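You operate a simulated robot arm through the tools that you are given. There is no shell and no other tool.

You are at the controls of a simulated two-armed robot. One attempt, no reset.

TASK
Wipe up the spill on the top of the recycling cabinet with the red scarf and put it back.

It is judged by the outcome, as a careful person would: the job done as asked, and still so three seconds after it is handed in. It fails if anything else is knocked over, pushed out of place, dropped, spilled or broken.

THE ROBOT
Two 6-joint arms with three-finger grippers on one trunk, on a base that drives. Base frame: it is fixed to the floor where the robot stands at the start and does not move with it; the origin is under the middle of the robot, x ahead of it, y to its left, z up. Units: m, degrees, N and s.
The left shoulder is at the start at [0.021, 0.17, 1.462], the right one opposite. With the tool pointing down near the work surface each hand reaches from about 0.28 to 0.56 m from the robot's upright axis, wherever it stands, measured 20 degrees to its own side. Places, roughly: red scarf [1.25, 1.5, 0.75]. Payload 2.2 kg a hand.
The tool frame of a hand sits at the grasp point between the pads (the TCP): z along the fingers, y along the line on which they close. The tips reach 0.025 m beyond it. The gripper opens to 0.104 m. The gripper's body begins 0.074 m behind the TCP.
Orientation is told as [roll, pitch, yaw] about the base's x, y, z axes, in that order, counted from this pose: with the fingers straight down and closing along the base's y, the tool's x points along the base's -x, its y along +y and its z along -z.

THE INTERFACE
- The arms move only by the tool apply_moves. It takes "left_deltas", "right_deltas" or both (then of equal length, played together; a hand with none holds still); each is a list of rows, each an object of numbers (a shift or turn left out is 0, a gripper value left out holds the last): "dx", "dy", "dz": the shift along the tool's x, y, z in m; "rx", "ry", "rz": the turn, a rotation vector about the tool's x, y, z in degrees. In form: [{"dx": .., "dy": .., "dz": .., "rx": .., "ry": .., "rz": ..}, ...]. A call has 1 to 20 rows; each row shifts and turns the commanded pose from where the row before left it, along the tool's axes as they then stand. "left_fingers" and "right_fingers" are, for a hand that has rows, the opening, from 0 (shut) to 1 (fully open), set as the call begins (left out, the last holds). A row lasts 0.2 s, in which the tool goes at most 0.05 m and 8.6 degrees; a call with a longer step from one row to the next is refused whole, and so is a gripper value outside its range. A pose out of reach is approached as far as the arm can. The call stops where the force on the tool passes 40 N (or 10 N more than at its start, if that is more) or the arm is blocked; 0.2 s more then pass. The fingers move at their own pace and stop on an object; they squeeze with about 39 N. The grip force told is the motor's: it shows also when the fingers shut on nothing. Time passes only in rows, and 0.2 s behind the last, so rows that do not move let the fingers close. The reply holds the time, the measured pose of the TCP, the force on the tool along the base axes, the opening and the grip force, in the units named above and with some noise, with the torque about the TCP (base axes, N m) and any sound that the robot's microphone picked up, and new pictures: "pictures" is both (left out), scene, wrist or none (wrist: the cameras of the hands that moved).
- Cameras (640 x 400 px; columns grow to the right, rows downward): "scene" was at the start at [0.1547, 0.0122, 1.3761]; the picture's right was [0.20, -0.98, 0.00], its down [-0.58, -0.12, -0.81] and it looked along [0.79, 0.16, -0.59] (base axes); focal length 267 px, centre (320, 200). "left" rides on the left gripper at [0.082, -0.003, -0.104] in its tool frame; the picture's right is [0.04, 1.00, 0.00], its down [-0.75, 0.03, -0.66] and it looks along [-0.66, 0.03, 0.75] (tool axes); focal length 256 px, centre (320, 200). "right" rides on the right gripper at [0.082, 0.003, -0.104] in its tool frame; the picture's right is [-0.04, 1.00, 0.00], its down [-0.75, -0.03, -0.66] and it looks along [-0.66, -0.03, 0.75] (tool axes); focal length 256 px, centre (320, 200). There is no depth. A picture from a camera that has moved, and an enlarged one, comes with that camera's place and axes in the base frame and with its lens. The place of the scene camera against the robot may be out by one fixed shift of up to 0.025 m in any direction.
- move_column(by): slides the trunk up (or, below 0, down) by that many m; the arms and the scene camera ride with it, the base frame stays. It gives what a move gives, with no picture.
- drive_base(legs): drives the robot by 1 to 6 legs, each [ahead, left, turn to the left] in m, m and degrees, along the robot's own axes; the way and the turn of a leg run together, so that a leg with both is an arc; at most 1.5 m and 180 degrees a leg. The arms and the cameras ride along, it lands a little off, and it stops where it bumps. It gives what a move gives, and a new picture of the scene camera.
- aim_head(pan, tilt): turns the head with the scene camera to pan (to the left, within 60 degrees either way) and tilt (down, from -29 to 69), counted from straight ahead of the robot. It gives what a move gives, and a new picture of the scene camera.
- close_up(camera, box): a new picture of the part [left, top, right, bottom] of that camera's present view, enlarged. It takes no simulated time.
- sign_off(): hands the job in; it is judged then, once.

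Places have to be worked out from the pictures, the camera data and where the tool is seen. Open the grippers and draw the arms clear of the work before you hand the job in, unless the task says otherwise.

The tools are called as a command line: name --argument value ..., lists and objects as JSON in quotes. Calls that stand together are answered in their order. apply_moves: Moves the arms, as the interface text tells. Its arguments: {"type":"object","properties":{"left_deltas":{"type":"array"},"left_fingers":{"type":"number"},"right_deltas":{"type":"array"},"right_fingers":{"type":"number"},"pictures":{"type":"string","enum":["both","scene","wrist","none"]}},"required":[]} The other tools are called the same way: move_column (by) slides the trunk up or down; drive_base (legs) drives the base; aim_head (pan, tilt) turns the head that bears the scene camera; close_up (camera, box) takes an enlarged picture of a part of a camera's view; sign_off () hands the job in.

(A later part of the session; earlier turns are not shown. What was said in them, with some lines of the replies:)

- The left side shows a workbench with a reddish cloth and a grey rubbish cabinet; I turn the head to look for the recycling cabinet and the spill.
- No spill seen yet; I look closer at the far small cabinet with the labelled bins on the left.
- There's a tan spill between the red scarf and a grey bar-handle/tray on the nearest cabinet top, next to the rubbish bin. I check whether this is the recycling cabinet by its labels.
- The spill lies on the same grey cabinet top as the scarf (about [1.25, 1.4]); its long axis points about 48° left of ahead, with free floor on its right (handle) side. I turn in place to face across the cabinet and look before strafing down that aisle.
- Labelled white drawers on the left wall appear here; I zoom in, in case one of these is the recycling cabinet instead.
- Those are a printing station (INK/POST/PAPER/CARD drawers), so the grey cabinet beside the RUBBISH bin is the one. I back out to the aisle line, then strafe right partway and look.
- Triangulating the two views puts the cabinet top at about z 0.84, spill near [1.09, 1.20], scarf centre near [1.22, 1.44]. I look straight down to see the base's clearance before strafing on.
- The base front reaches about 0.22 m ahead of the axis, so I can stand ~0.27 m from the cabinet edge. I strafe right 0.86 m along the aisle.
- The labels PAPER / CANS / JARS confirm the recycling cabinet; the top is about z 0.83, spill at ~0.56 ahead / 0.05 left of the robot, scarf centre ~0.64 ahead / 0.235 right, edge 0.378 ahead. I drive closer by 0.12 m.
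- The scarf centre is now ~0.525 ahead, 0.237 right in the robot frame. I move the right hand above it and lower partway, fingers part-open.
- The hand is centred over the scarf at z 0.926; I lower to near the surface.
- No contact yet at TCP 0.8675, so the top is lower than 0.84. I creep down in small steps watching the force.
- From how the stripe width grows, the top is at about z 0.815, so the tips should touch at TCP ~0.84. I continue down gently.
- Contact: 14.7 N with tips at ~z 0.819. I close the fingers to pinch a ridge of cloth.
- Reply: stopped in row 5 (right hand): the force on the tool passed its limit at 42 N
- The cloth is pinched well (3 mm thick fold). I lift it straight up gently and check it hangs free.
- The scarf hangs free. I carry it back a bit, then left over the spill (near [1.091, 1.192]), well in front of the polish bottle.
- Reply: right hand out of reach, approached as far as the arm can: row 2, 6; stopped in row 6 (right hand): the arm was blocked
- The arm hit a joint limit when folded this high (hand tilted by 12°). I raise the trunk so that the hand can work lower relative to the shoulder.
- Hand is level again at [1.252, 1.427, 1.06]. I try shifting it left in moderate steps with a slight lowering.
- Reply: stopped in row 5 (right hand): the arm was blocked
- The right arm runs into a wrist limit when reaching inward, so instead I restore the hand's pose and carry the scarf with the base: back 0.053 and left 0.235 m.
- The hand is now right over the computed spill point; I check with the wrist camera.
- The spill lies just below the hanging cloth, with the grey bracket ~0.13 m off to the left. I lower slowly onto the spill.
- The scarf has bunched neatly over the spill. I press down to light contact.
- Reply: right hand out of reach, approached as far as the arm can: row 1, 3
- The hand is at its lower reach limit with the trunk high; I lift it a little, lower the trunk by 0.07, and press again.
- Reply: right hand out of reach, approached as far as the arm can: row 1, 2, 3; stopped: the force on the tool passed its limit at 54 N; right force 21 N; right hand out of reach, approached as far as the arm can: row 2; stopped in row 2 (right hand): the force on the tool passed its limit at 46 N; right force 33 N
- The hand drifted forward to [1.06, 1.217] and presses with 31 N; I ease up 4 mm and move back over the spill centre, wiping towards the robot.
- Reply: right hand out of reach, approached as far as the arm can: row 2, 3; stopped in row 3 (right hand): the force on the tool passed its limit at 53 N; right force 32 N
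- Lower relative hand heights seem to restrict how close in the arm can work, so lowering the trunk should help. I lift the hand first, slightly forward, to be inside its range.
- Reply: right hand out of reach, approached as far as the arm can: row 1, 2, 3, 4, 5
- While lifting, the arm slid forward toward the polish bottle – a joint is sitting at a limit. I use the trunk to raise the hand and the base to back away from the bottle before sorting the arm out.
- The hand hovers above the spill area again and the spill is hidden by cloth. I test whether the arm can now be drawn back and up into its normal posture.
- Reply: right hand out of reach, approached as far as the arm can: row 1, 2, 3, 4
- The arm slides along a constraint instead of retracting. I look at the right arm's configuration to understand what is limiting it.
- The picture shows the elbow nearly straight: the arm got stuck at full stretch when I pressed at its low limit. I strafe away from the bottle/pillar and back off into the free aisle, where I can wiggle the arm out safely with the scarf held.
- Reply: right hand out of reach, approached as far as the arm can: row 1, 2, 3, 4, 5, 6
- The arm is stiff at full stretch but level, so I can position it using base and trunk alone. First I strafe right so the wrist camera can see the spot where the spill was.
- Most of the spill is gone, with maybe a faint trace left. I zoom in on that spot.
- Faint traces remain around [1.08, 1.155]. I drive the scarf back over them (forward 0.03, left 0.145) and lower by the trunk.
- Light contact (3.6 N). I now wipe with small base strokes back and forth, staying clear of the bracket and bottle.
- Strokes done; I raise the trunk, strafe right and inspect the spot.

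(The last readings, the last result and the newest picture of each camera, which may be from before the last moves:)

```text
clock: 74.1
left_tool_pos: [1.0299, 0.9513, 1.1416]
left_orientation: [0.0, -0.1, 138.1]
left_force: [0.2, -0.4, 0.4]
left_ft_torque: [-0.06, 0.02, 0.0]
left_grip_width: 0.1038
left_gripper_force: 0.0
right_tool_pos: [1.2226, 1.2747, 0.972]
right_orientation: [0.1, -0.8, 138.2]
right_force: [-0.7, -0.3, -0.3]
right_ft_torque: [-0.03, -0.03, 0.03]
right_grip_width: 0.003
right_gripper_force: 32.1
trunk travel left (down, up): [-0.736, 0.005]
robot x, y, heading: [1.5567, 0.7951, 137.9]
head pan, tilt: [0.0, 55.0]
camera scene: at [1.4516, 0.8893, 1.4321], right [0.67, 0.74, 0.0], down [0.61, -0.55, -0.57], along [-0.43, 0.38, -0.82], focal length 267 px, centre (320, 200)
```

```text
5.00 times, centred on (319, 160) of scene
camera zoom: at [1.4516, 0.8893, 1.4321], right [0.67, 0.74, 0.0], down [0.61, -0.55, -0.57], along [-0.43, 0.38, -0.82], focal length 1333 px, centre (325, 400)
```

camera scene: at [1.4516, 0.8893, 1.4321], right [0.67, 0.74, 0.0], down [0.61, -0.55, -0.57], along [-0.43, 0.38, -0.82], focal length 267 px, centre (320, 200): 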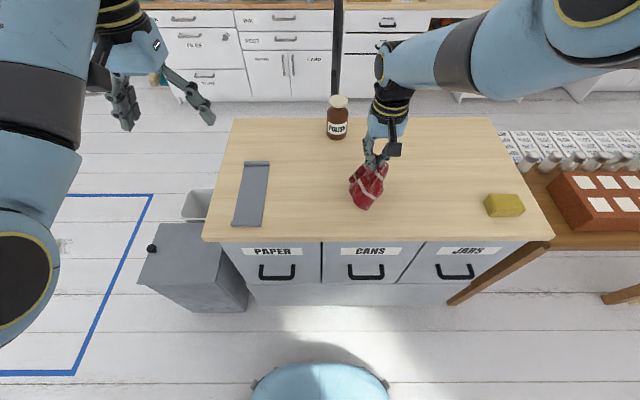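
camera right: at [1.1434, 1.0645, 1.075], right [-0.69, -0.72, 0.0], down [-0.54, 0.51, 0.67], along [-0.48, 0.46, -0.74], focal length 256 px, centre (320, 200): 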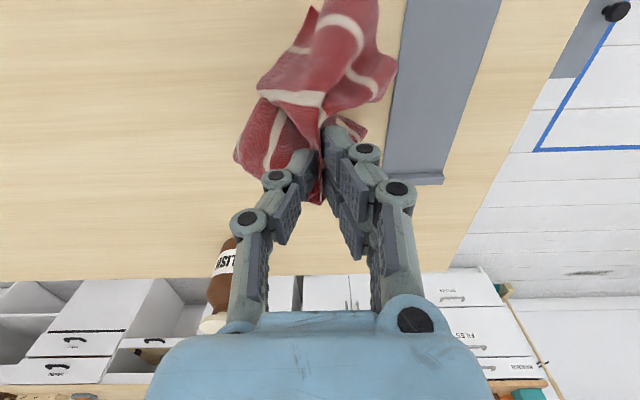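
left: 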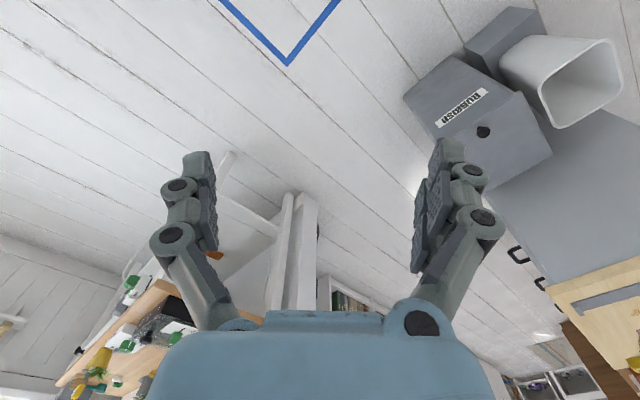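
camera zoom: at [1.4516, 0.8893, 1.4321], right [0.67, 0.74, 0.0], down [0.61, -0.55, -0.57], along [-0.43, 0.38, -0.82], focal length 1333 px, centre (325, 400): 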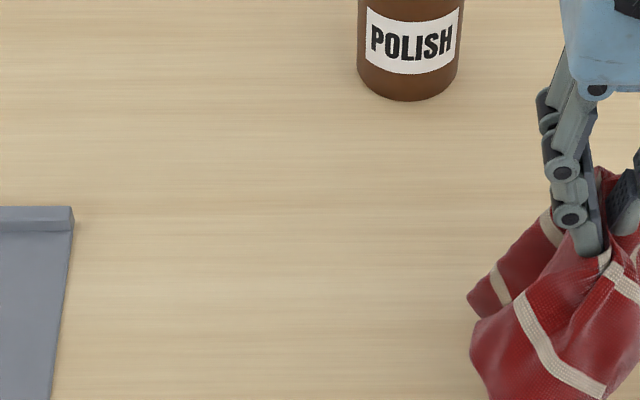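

The wood is clean in both views; I check the nearer strip too for any smear.

close_up --camera "scene" --box '[255, 165, 383, 245]'

close_up --camera "right" --box '[400, 0, 640, 150]'

```text
5.00 times, centred on (319, 205) of scene
camera zoom: at [1.4516, 0.8893, 1.4321], right [0.67, 0.74, 0.0], down [0.61, -0.55, -0.57], along [-0.43, 0.38, -0.82], focal length 1333 px, centre (325, 175)
```

zoom: 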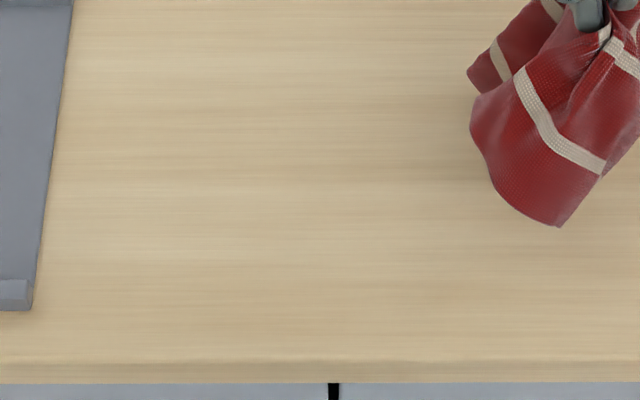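

```text
2.67 times, centred on (520, 75) of right
camera zoom: at [1.2823, 1.2167, 1.0737], right [-0.7, -0.72, 0.0], down [-0.53, 0.52, 0.67], along [-0.48, 0.46, -0.74], focal length 683 px, centre (-213, 533)
```

zoom: 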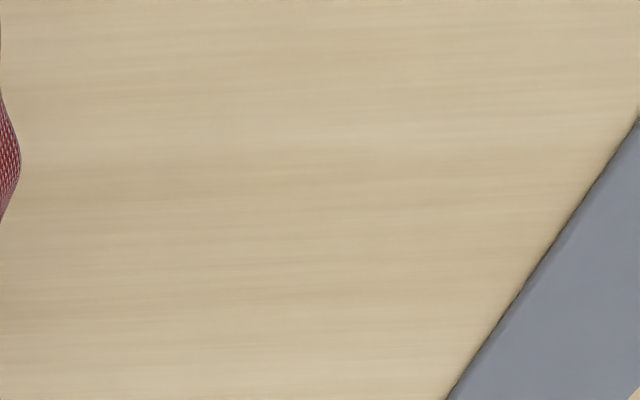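

The top is clean. Now I carry the scarf back over its original place: right 0.133, then forward 0.121.

drive_base --legs '[[0, -0.133, 0], [0.121, 0, 0]]'

close_up --camera "right" --box '[0, 0, 640, 400]'

```text
clock: 76.3
left_tool_pos: [1.0275, 1.1322, 1.1416]
left_orientation: [0.0, 0.0, 138.1]
left_force: [0.0, 0.0, -0.2]
left_ft_torque: [-0.01, -0.05, 0.0]
left_grip_width: 0.104
left_gripper_force: 0.1
right_tool_pos: [1.221, 1.4538, 0.972]
right_orientation: [-0.1, -0.9, 138.1]
right_force: [0.5, -1.0, -0.2]
right_ft_torque: [0.02, -0.01, 0.01]
right_grip_width: 0.0031
right_gripper_force: 32.2
trunk travel left (down, up): [-0.736, 0.005]
robot x, y, heading: [1.5583, 0.978, 137.9]
head pan, tilt: [0.0, 55.0]
camera scene: at [1.4493, 1.0688, 1.4321], right [0.67, 0.74, 0.0], down [0.61, -0.55, -0.57], along [-0.43, 0.38, -0.82], focal length 267 px, centre (320, 200)
```

scene: 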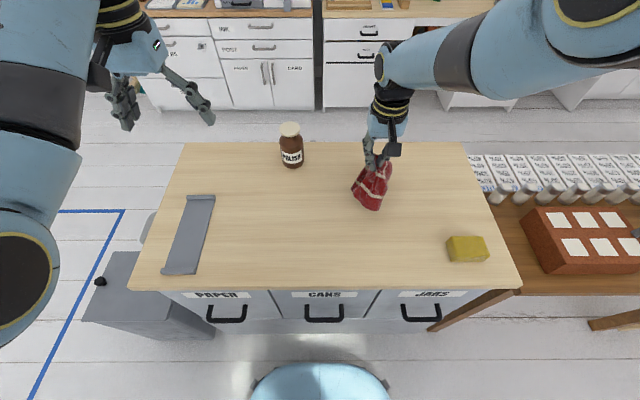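

```text
1.00 times, centred on (320, 200) of right (not enlarged: the box is as wide or as high as the picture)
camera zoom: at [1.2806, 1.3964, 1.0737], right [-0.7, -0.72, 0.0], down [-0.53, 0.52, 0.67], along [-0.48, 0.46, -0.74], focal length 256 px, centre (320, 200)
```

zoom: 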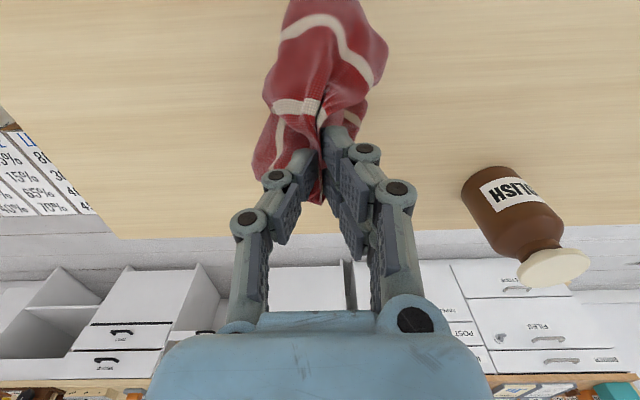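

The hand is at [1.221, 1.454], exactly the original grasp point. I lower it with the trunk to just above the surface.

move_column --by -0.06

move_column --by -0.06

close_up --camera "right" --box '[0, 0, 640, 400]'

```text
clock: 77.3
left_tool_pos: [1.0282, 1.1322, 1.083]
left_orientation: [-0.1, 0.0, 138.1]
left_force: [0.2, 0.9, -0.7]
left_ft_torque: [0.08, -0.03, 0.01]
left_grip_width: 0.1041
left_gripper_force: 0.0
right_tool_pos: [1.2226, 1.4531, 0.9121]
right_orientation: [0.1, -0.8, 138.2]
right_force: [-0.2, 0.4, -0.4]
right_ft_torque: [0.04, 0.01, 0.0]
right_grip_width: 0.0033
right_gripper_force: 32.0
trunk travel left (down, up): [-0.676, 0.065]
robot x, y, heading: [1.5565, 0.9789, 137.8]
head pan, tilt: [0.0, 55.0]
```

```text
clock: 78.3
left_tool_pos: [1.0293, 1.1312, 1.0215]
left_orientation: [0.0, -0.1, 138.0]
left_force: [0.1, -0.4, 0.0]
left_ft_torque: [0.01, 0.01, -0.01]
left_grip_width: 0.104
left_gripper_force: 0.0
right_tool_pos: [1.2214, 1.4534, 0.8518]
right_orientation: [0.1, -0.8, 138.1]
right_force: [-0.4, 0.7, 2.0]
right_ft_torque: [-0.02, -0.01, -0.01]
right_grip_width: 0.0031
right_gripper_force: 32.5
trunk travel left (down, up): [-0.616, 0.125]
robot x, y, heading: [1.556, 0.9764, 137.8]
head pan, tilt: [0.0, 55.0]
```

```text
1.00 times, centred on (320, 200) of right (not enlarged: the box is as wide or as high as the picture)
camera zoom: at [1.2808, 1.3964, 0.954], right [-0.7, -0.72, 0.0], down [-0.53, 0.52, 0.67], along [-0.48, 0.47, -0.74], focal length 256 px, centre (320, 200)
```

zoom: 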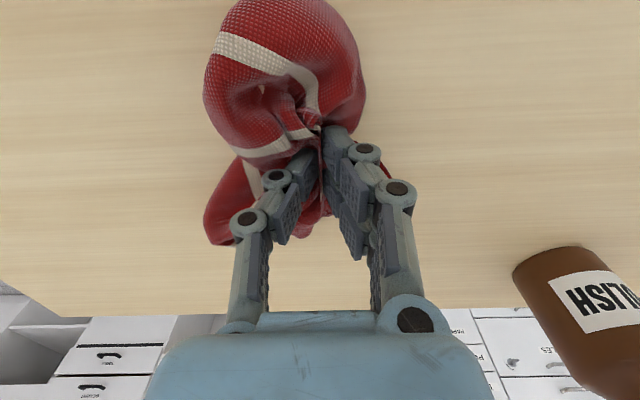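

The scarf rests on the top at its spot; I open the fingers partway to release it.

apply_moves --right_deltas '[{}, {}, {}, {}]' --right_fingers 0.4

```text
clock: 79.3
left_tool_pos: [1.0279, 1.1311, 1.0221]
left_orientation: [0.0, 0.0, 137.9]
left_force: [-0.3, 0.7, -0.3]
left_ft_torque: [-0.01, -0.01, 0.01]
left_grip_width: 0.1038
left_gripper_force: 0.1
right_tool_pos: [1.222, 1.4533, 0.8513]
right_orientation: [0.0, -0.9, 138.0]
right_force: [0.0, -0.4, 1.0]
right_ft_torque: [0.0, 0.0, -0.01]
right_grip_width: 0.0412
right_gripper_force: 0.0
trunk travel left (down, up): [-0.616, 0.125]
robot x, y, heading: [1.5572, 0.9808, 137.9]
head pan, tilt: [0.0, 55.0]
camera scene: at [1.4493, 1.0692, 1.3118], right [0.67, 0.74, 0.0], down [0.61, -0.55, -0.57], along [-0.43, 0.38, -0.82], focal length 267 px, centre (320, 200)
camera right: at [1.2807, 1.3964, 0.9537], right [-0.7, -0.72, 0.0], down [-0.53, 0.52, 0.67], along [-0.48, 0.46, -0.74], focal length 256 px, centre (320, 200)
```

scene: 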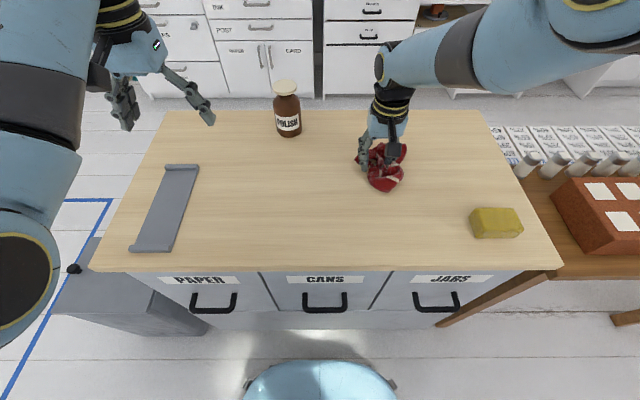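
right: 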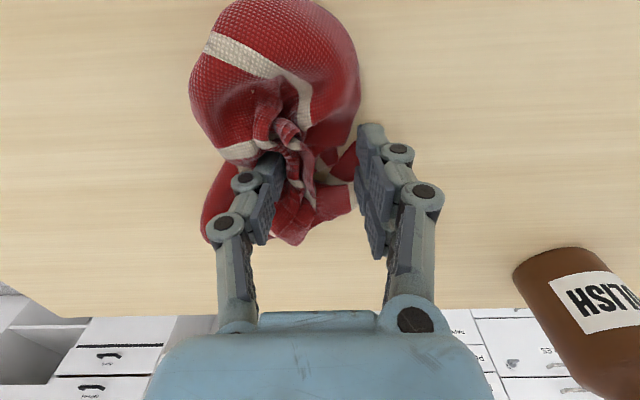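

The fingers are free of the cloth; I raise straight up and look at how the scarf lies.

move_column --by 0.12

close_up --camera "right" --box '[0, 0, 640, 400]'

close_up --camera "scene" --box '[256, 100, 512, 260]'

```text
clock: 80.8
left_tool_pos: [1.0285, 1.1321, 1.1418]
left_orientation: [0.1, 0.0, 138.0]
left_force: [-0.3, 0.1, -0.9]
left_ft_torque: [-0.02, -0.01, -0.02]
left_grip_width: 0.1042
left_gripper_force: 0.0
right_tool_pos: [1.2204, 1.4539, 0.9724]
right_orientation: [0.1, -1.0, 138.1]
right_force: [0.1, 0.3, 0.0]
right_ft_torque: [0.0, 0.01, -0.01]
right_grip_width: 0.0417
right_gripper_force: 0.0
trunk travel left (down, up): [-0.736, 0.005]
robot x, y, heading: [1.5566, 0.9796, 138.0]
head pan, tilt: [0.0, 55.0]
```

```text
1.00 times, centred on (320, 200) of right (not enlarged: the box is as wide or as high as the picture)
camera zoom: at [1.2807, 1.3965, 1.0733], right [-0.7, -0.72, 0.0], down [-0.53, 0.52, 0.67], along [-0.48, 0.46, -0.74], focal length 256 px, centre (320, 200)
```

zoom: 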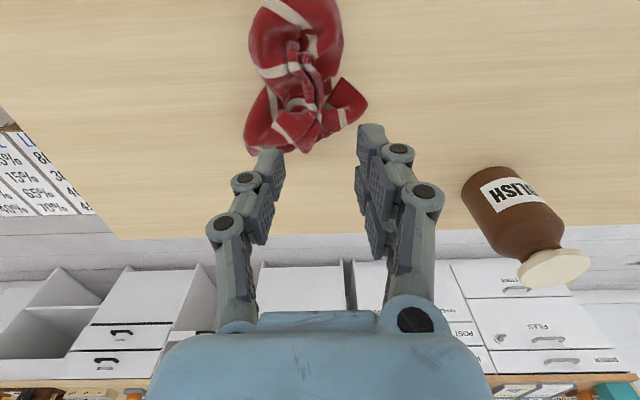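

```text
2.50 times, centred on (384, 180) of scene
camera zoom: at [1.4494, 1.0691, 1.432], right [0.67, 0.74, 0.0], down [0.61, -0.55, -0.57], along [-0.43, 0.38, -0.82], focal length 667 px, centre (160, 250)
```

zoom: 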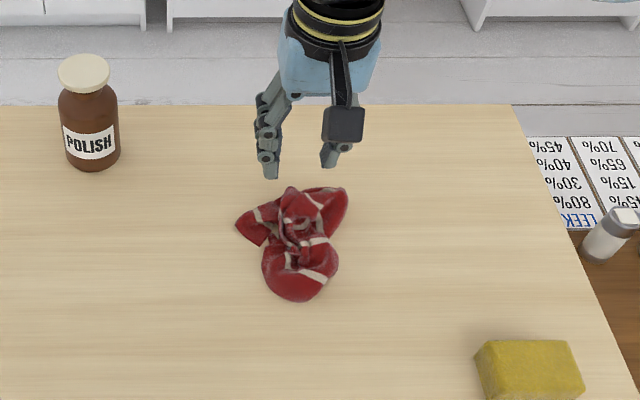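

The scarf lies on the cabinet at about [1.24, 1.457], within ~2 cm of its starting centre, and bottle, bracket and yellow block are untouched. I back the robot away from the cabinet and open the gripper fully.

drive_base --legs '[[-0.36, 0, 0]]'

apply_moves --right_deltas '[{}, {}, {}]' --right_fingers 1

aim_head --pan 0 --tilt 40

close_up --camera "scene" --box '[192, 80, 448, 240]'

```text
clock: 83.1
left_tool_pos: [1.2954, 0.8895, 1.1407]
left_orientation: [-0.1, -0.1, 138.1]
left_force: [-0.2, -0.9, -0.1]
left_ft_torque: [0.0, 0.06, 0.01]
left_grip_width: 0.1036
left_gripper_force: 0.0
right_tool_pos: [1.4882, 1.2121, 0.9725]
right_orientation: [0.1, -0.9, 138.3]
right_force: [0.7, -0.9, 0.1]
right_ft_torque: [-0.01, 0.03, 0.0]
right_grip_width: 0.0415
right_gripper_force: 0.0
trunk travel left (down, up): [-0.736, 0.005]
robot x, y, heading: [1.825, 0.7351, 138.5]
head pan, tilt: [0.0, 55.0]
camera scene: at [1.7176, 0.8281, 1.4321], right [0.67, 0.74, 0.0], down [0.61, -0.55, -0.57], along [-0.43, 0.38, -0.82], focal length 267 px, centre (320, 200)
```

scene: 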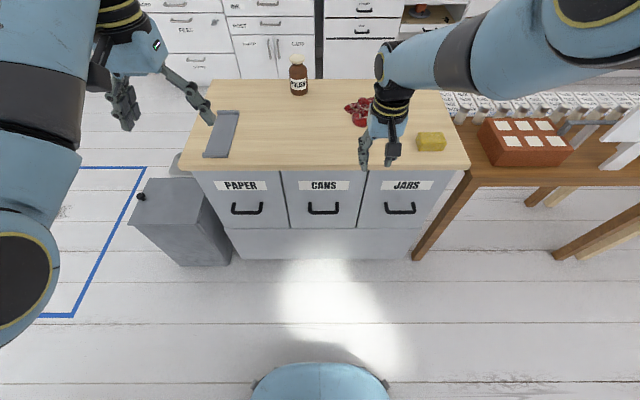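

```text
clock: 83.9
left_tool_pos: [1.2952, 0.8904, 1.142]
left_orientation: [-0.1, 0.1, 138.0]
left_force: [-0.8, 0.5, -0.5]
left_ft_torque: [0.0, 0.01, -0.03]
left_grip_width: 0.1038
left_gripper_force: 0.0
right_tool_pos: [1.4889, 1.2135, 0.9718]
right_orientation: [0.1, -0.9, 138.3]
right_force: [-0.9, 0.9, 0.3]
right_ft_torque: [0.01, 0.01, 0.02]
right_grip_width: 0.1041
right_gripper_force: 0.0
trunk travel left (down, up): [-0.736, 0.005]
robot x, y, heading: [1.8261, 0.7396, 138.1]
head pan, tilt: [0.0, 55.0]
camera scene: at [1.7172, 0.8284, 1.4321], right [0.67, 0.74, 0.0], down [0.61, -0.55, -0.57], along [-0.43, 0.38, -0.82], focal length 267 px, centre (320, 200)
camera right: at [1.5475, 1.1555, 1.0737], right [-0.69, -0.72, 0.0], down [-0.53, 0.52, 0.67], along [-0.48, 0.46, -0.74], focal length 256 px, centre (320, 200)
```

scene: 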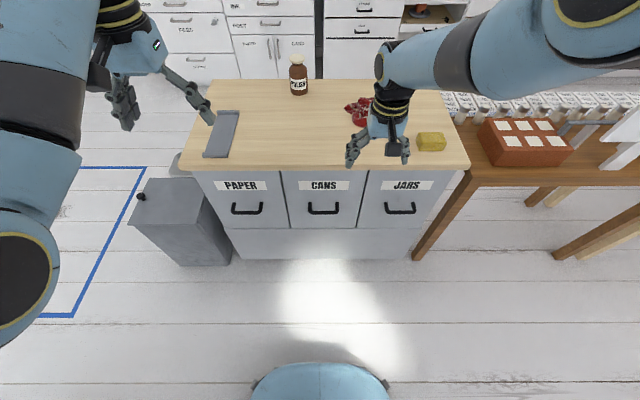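
right: 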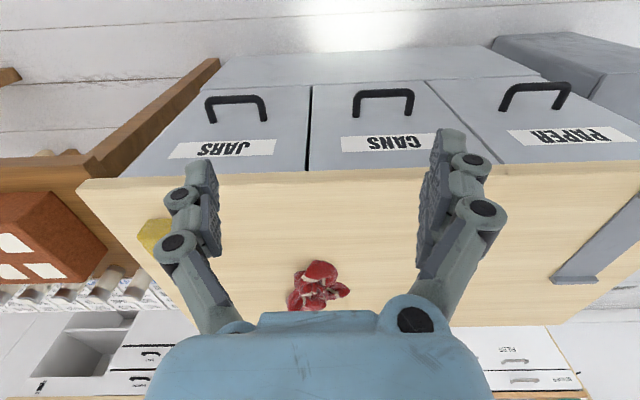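

```text
clock: 84.7
left_tool_pos: [1.2954, 0.8906, 1.1414]
left_orientation: [0.0, 0.0, 138.1]
left_force: [-0.1, 0.4, -1.0]
left_ft_torque: [0.04, -0.02, 0.0]
left_grip_width: 0.1037
left_gripper_force: 0.1
right_tool_pos: [1.4889, 1.2136, 0.9705]
right_orientation: [0.1, -0.8, 138.2]
right_force: [0.0, 0.6, -0.5]
right_ft_torque: [-0.03, -0.01, 0.01]
right_grip_width: 0.1041
right_gripper_force: 0.0
trunk travel left (down, up): [-0.736, 0.005]
robot x, y, heading: [1.8242, 0.74, 138.5]
head pan, tilt: [0.0, 40.0]
camera scene: at [1.7078, 0.8368, 1.4527], right [0.67, 0.74, 0.0], down [0.48, -0.43, -0.77], along [-0.57, 0.51, -0.64], focal length 267 px, centre (320, 200)
```

scene: 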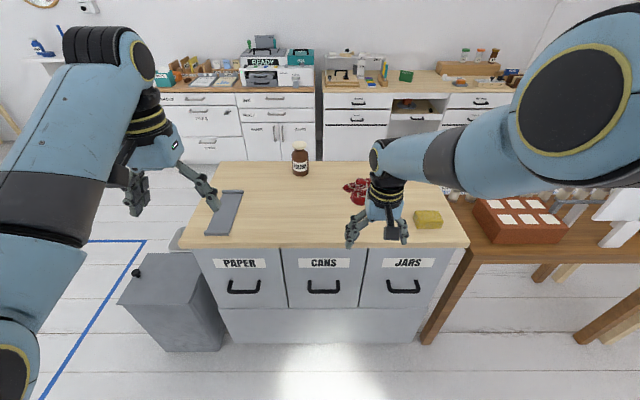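

```text
2.50 times, centred on (320, 160) of scene
camera zoom: at [1.7078, 0.8368, 1.4527], right [0.67, 0.74, 0.0], down [0.48, -0.43, -0.77], along [-0.57, 0.51, -0.64], focal length 667 px, centre (320, 300)
```

zoom: 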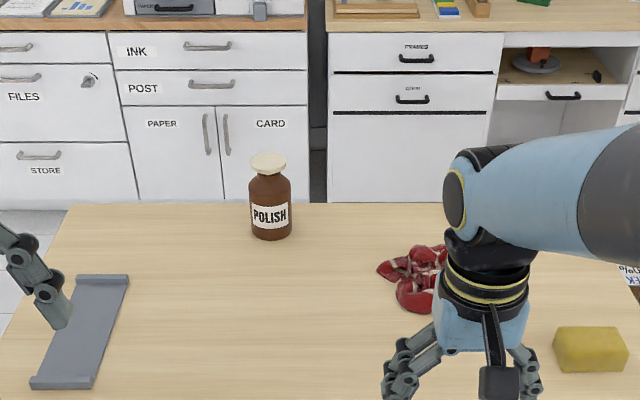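

The top is clean, the scarf is back at its place, nothing else has moved, and both hands are open and clear of the cabinet. I hand the job in.

sign_off

```text
The job is handed in.
```

I wiped the spill off the top of the recycling cabinet and put the red scarf back. It is now a loose bundle rather than laid out flat as it was at the start.

- **Spill:** After a second pass over faint traces, close-up views from two cameras showed clean wood where the stain had been.
- **Scarf:** It rests about 2 cm from its original centre, on the same spot on the cabinet top. I did not try to spread it out again.
- **Other items:** The polish bottle, the grey bracket and the yellow block still look where they were in the last pictures.
- **Arm problem:** During the first wipe the right arm locked at full stretch. It slid about 6 cm towards the polish bottle while lifting, but stopped short of it. I finished the job by moving the base and trunk instead.

Both grippers are open and the robot is backed away from the cabinet.
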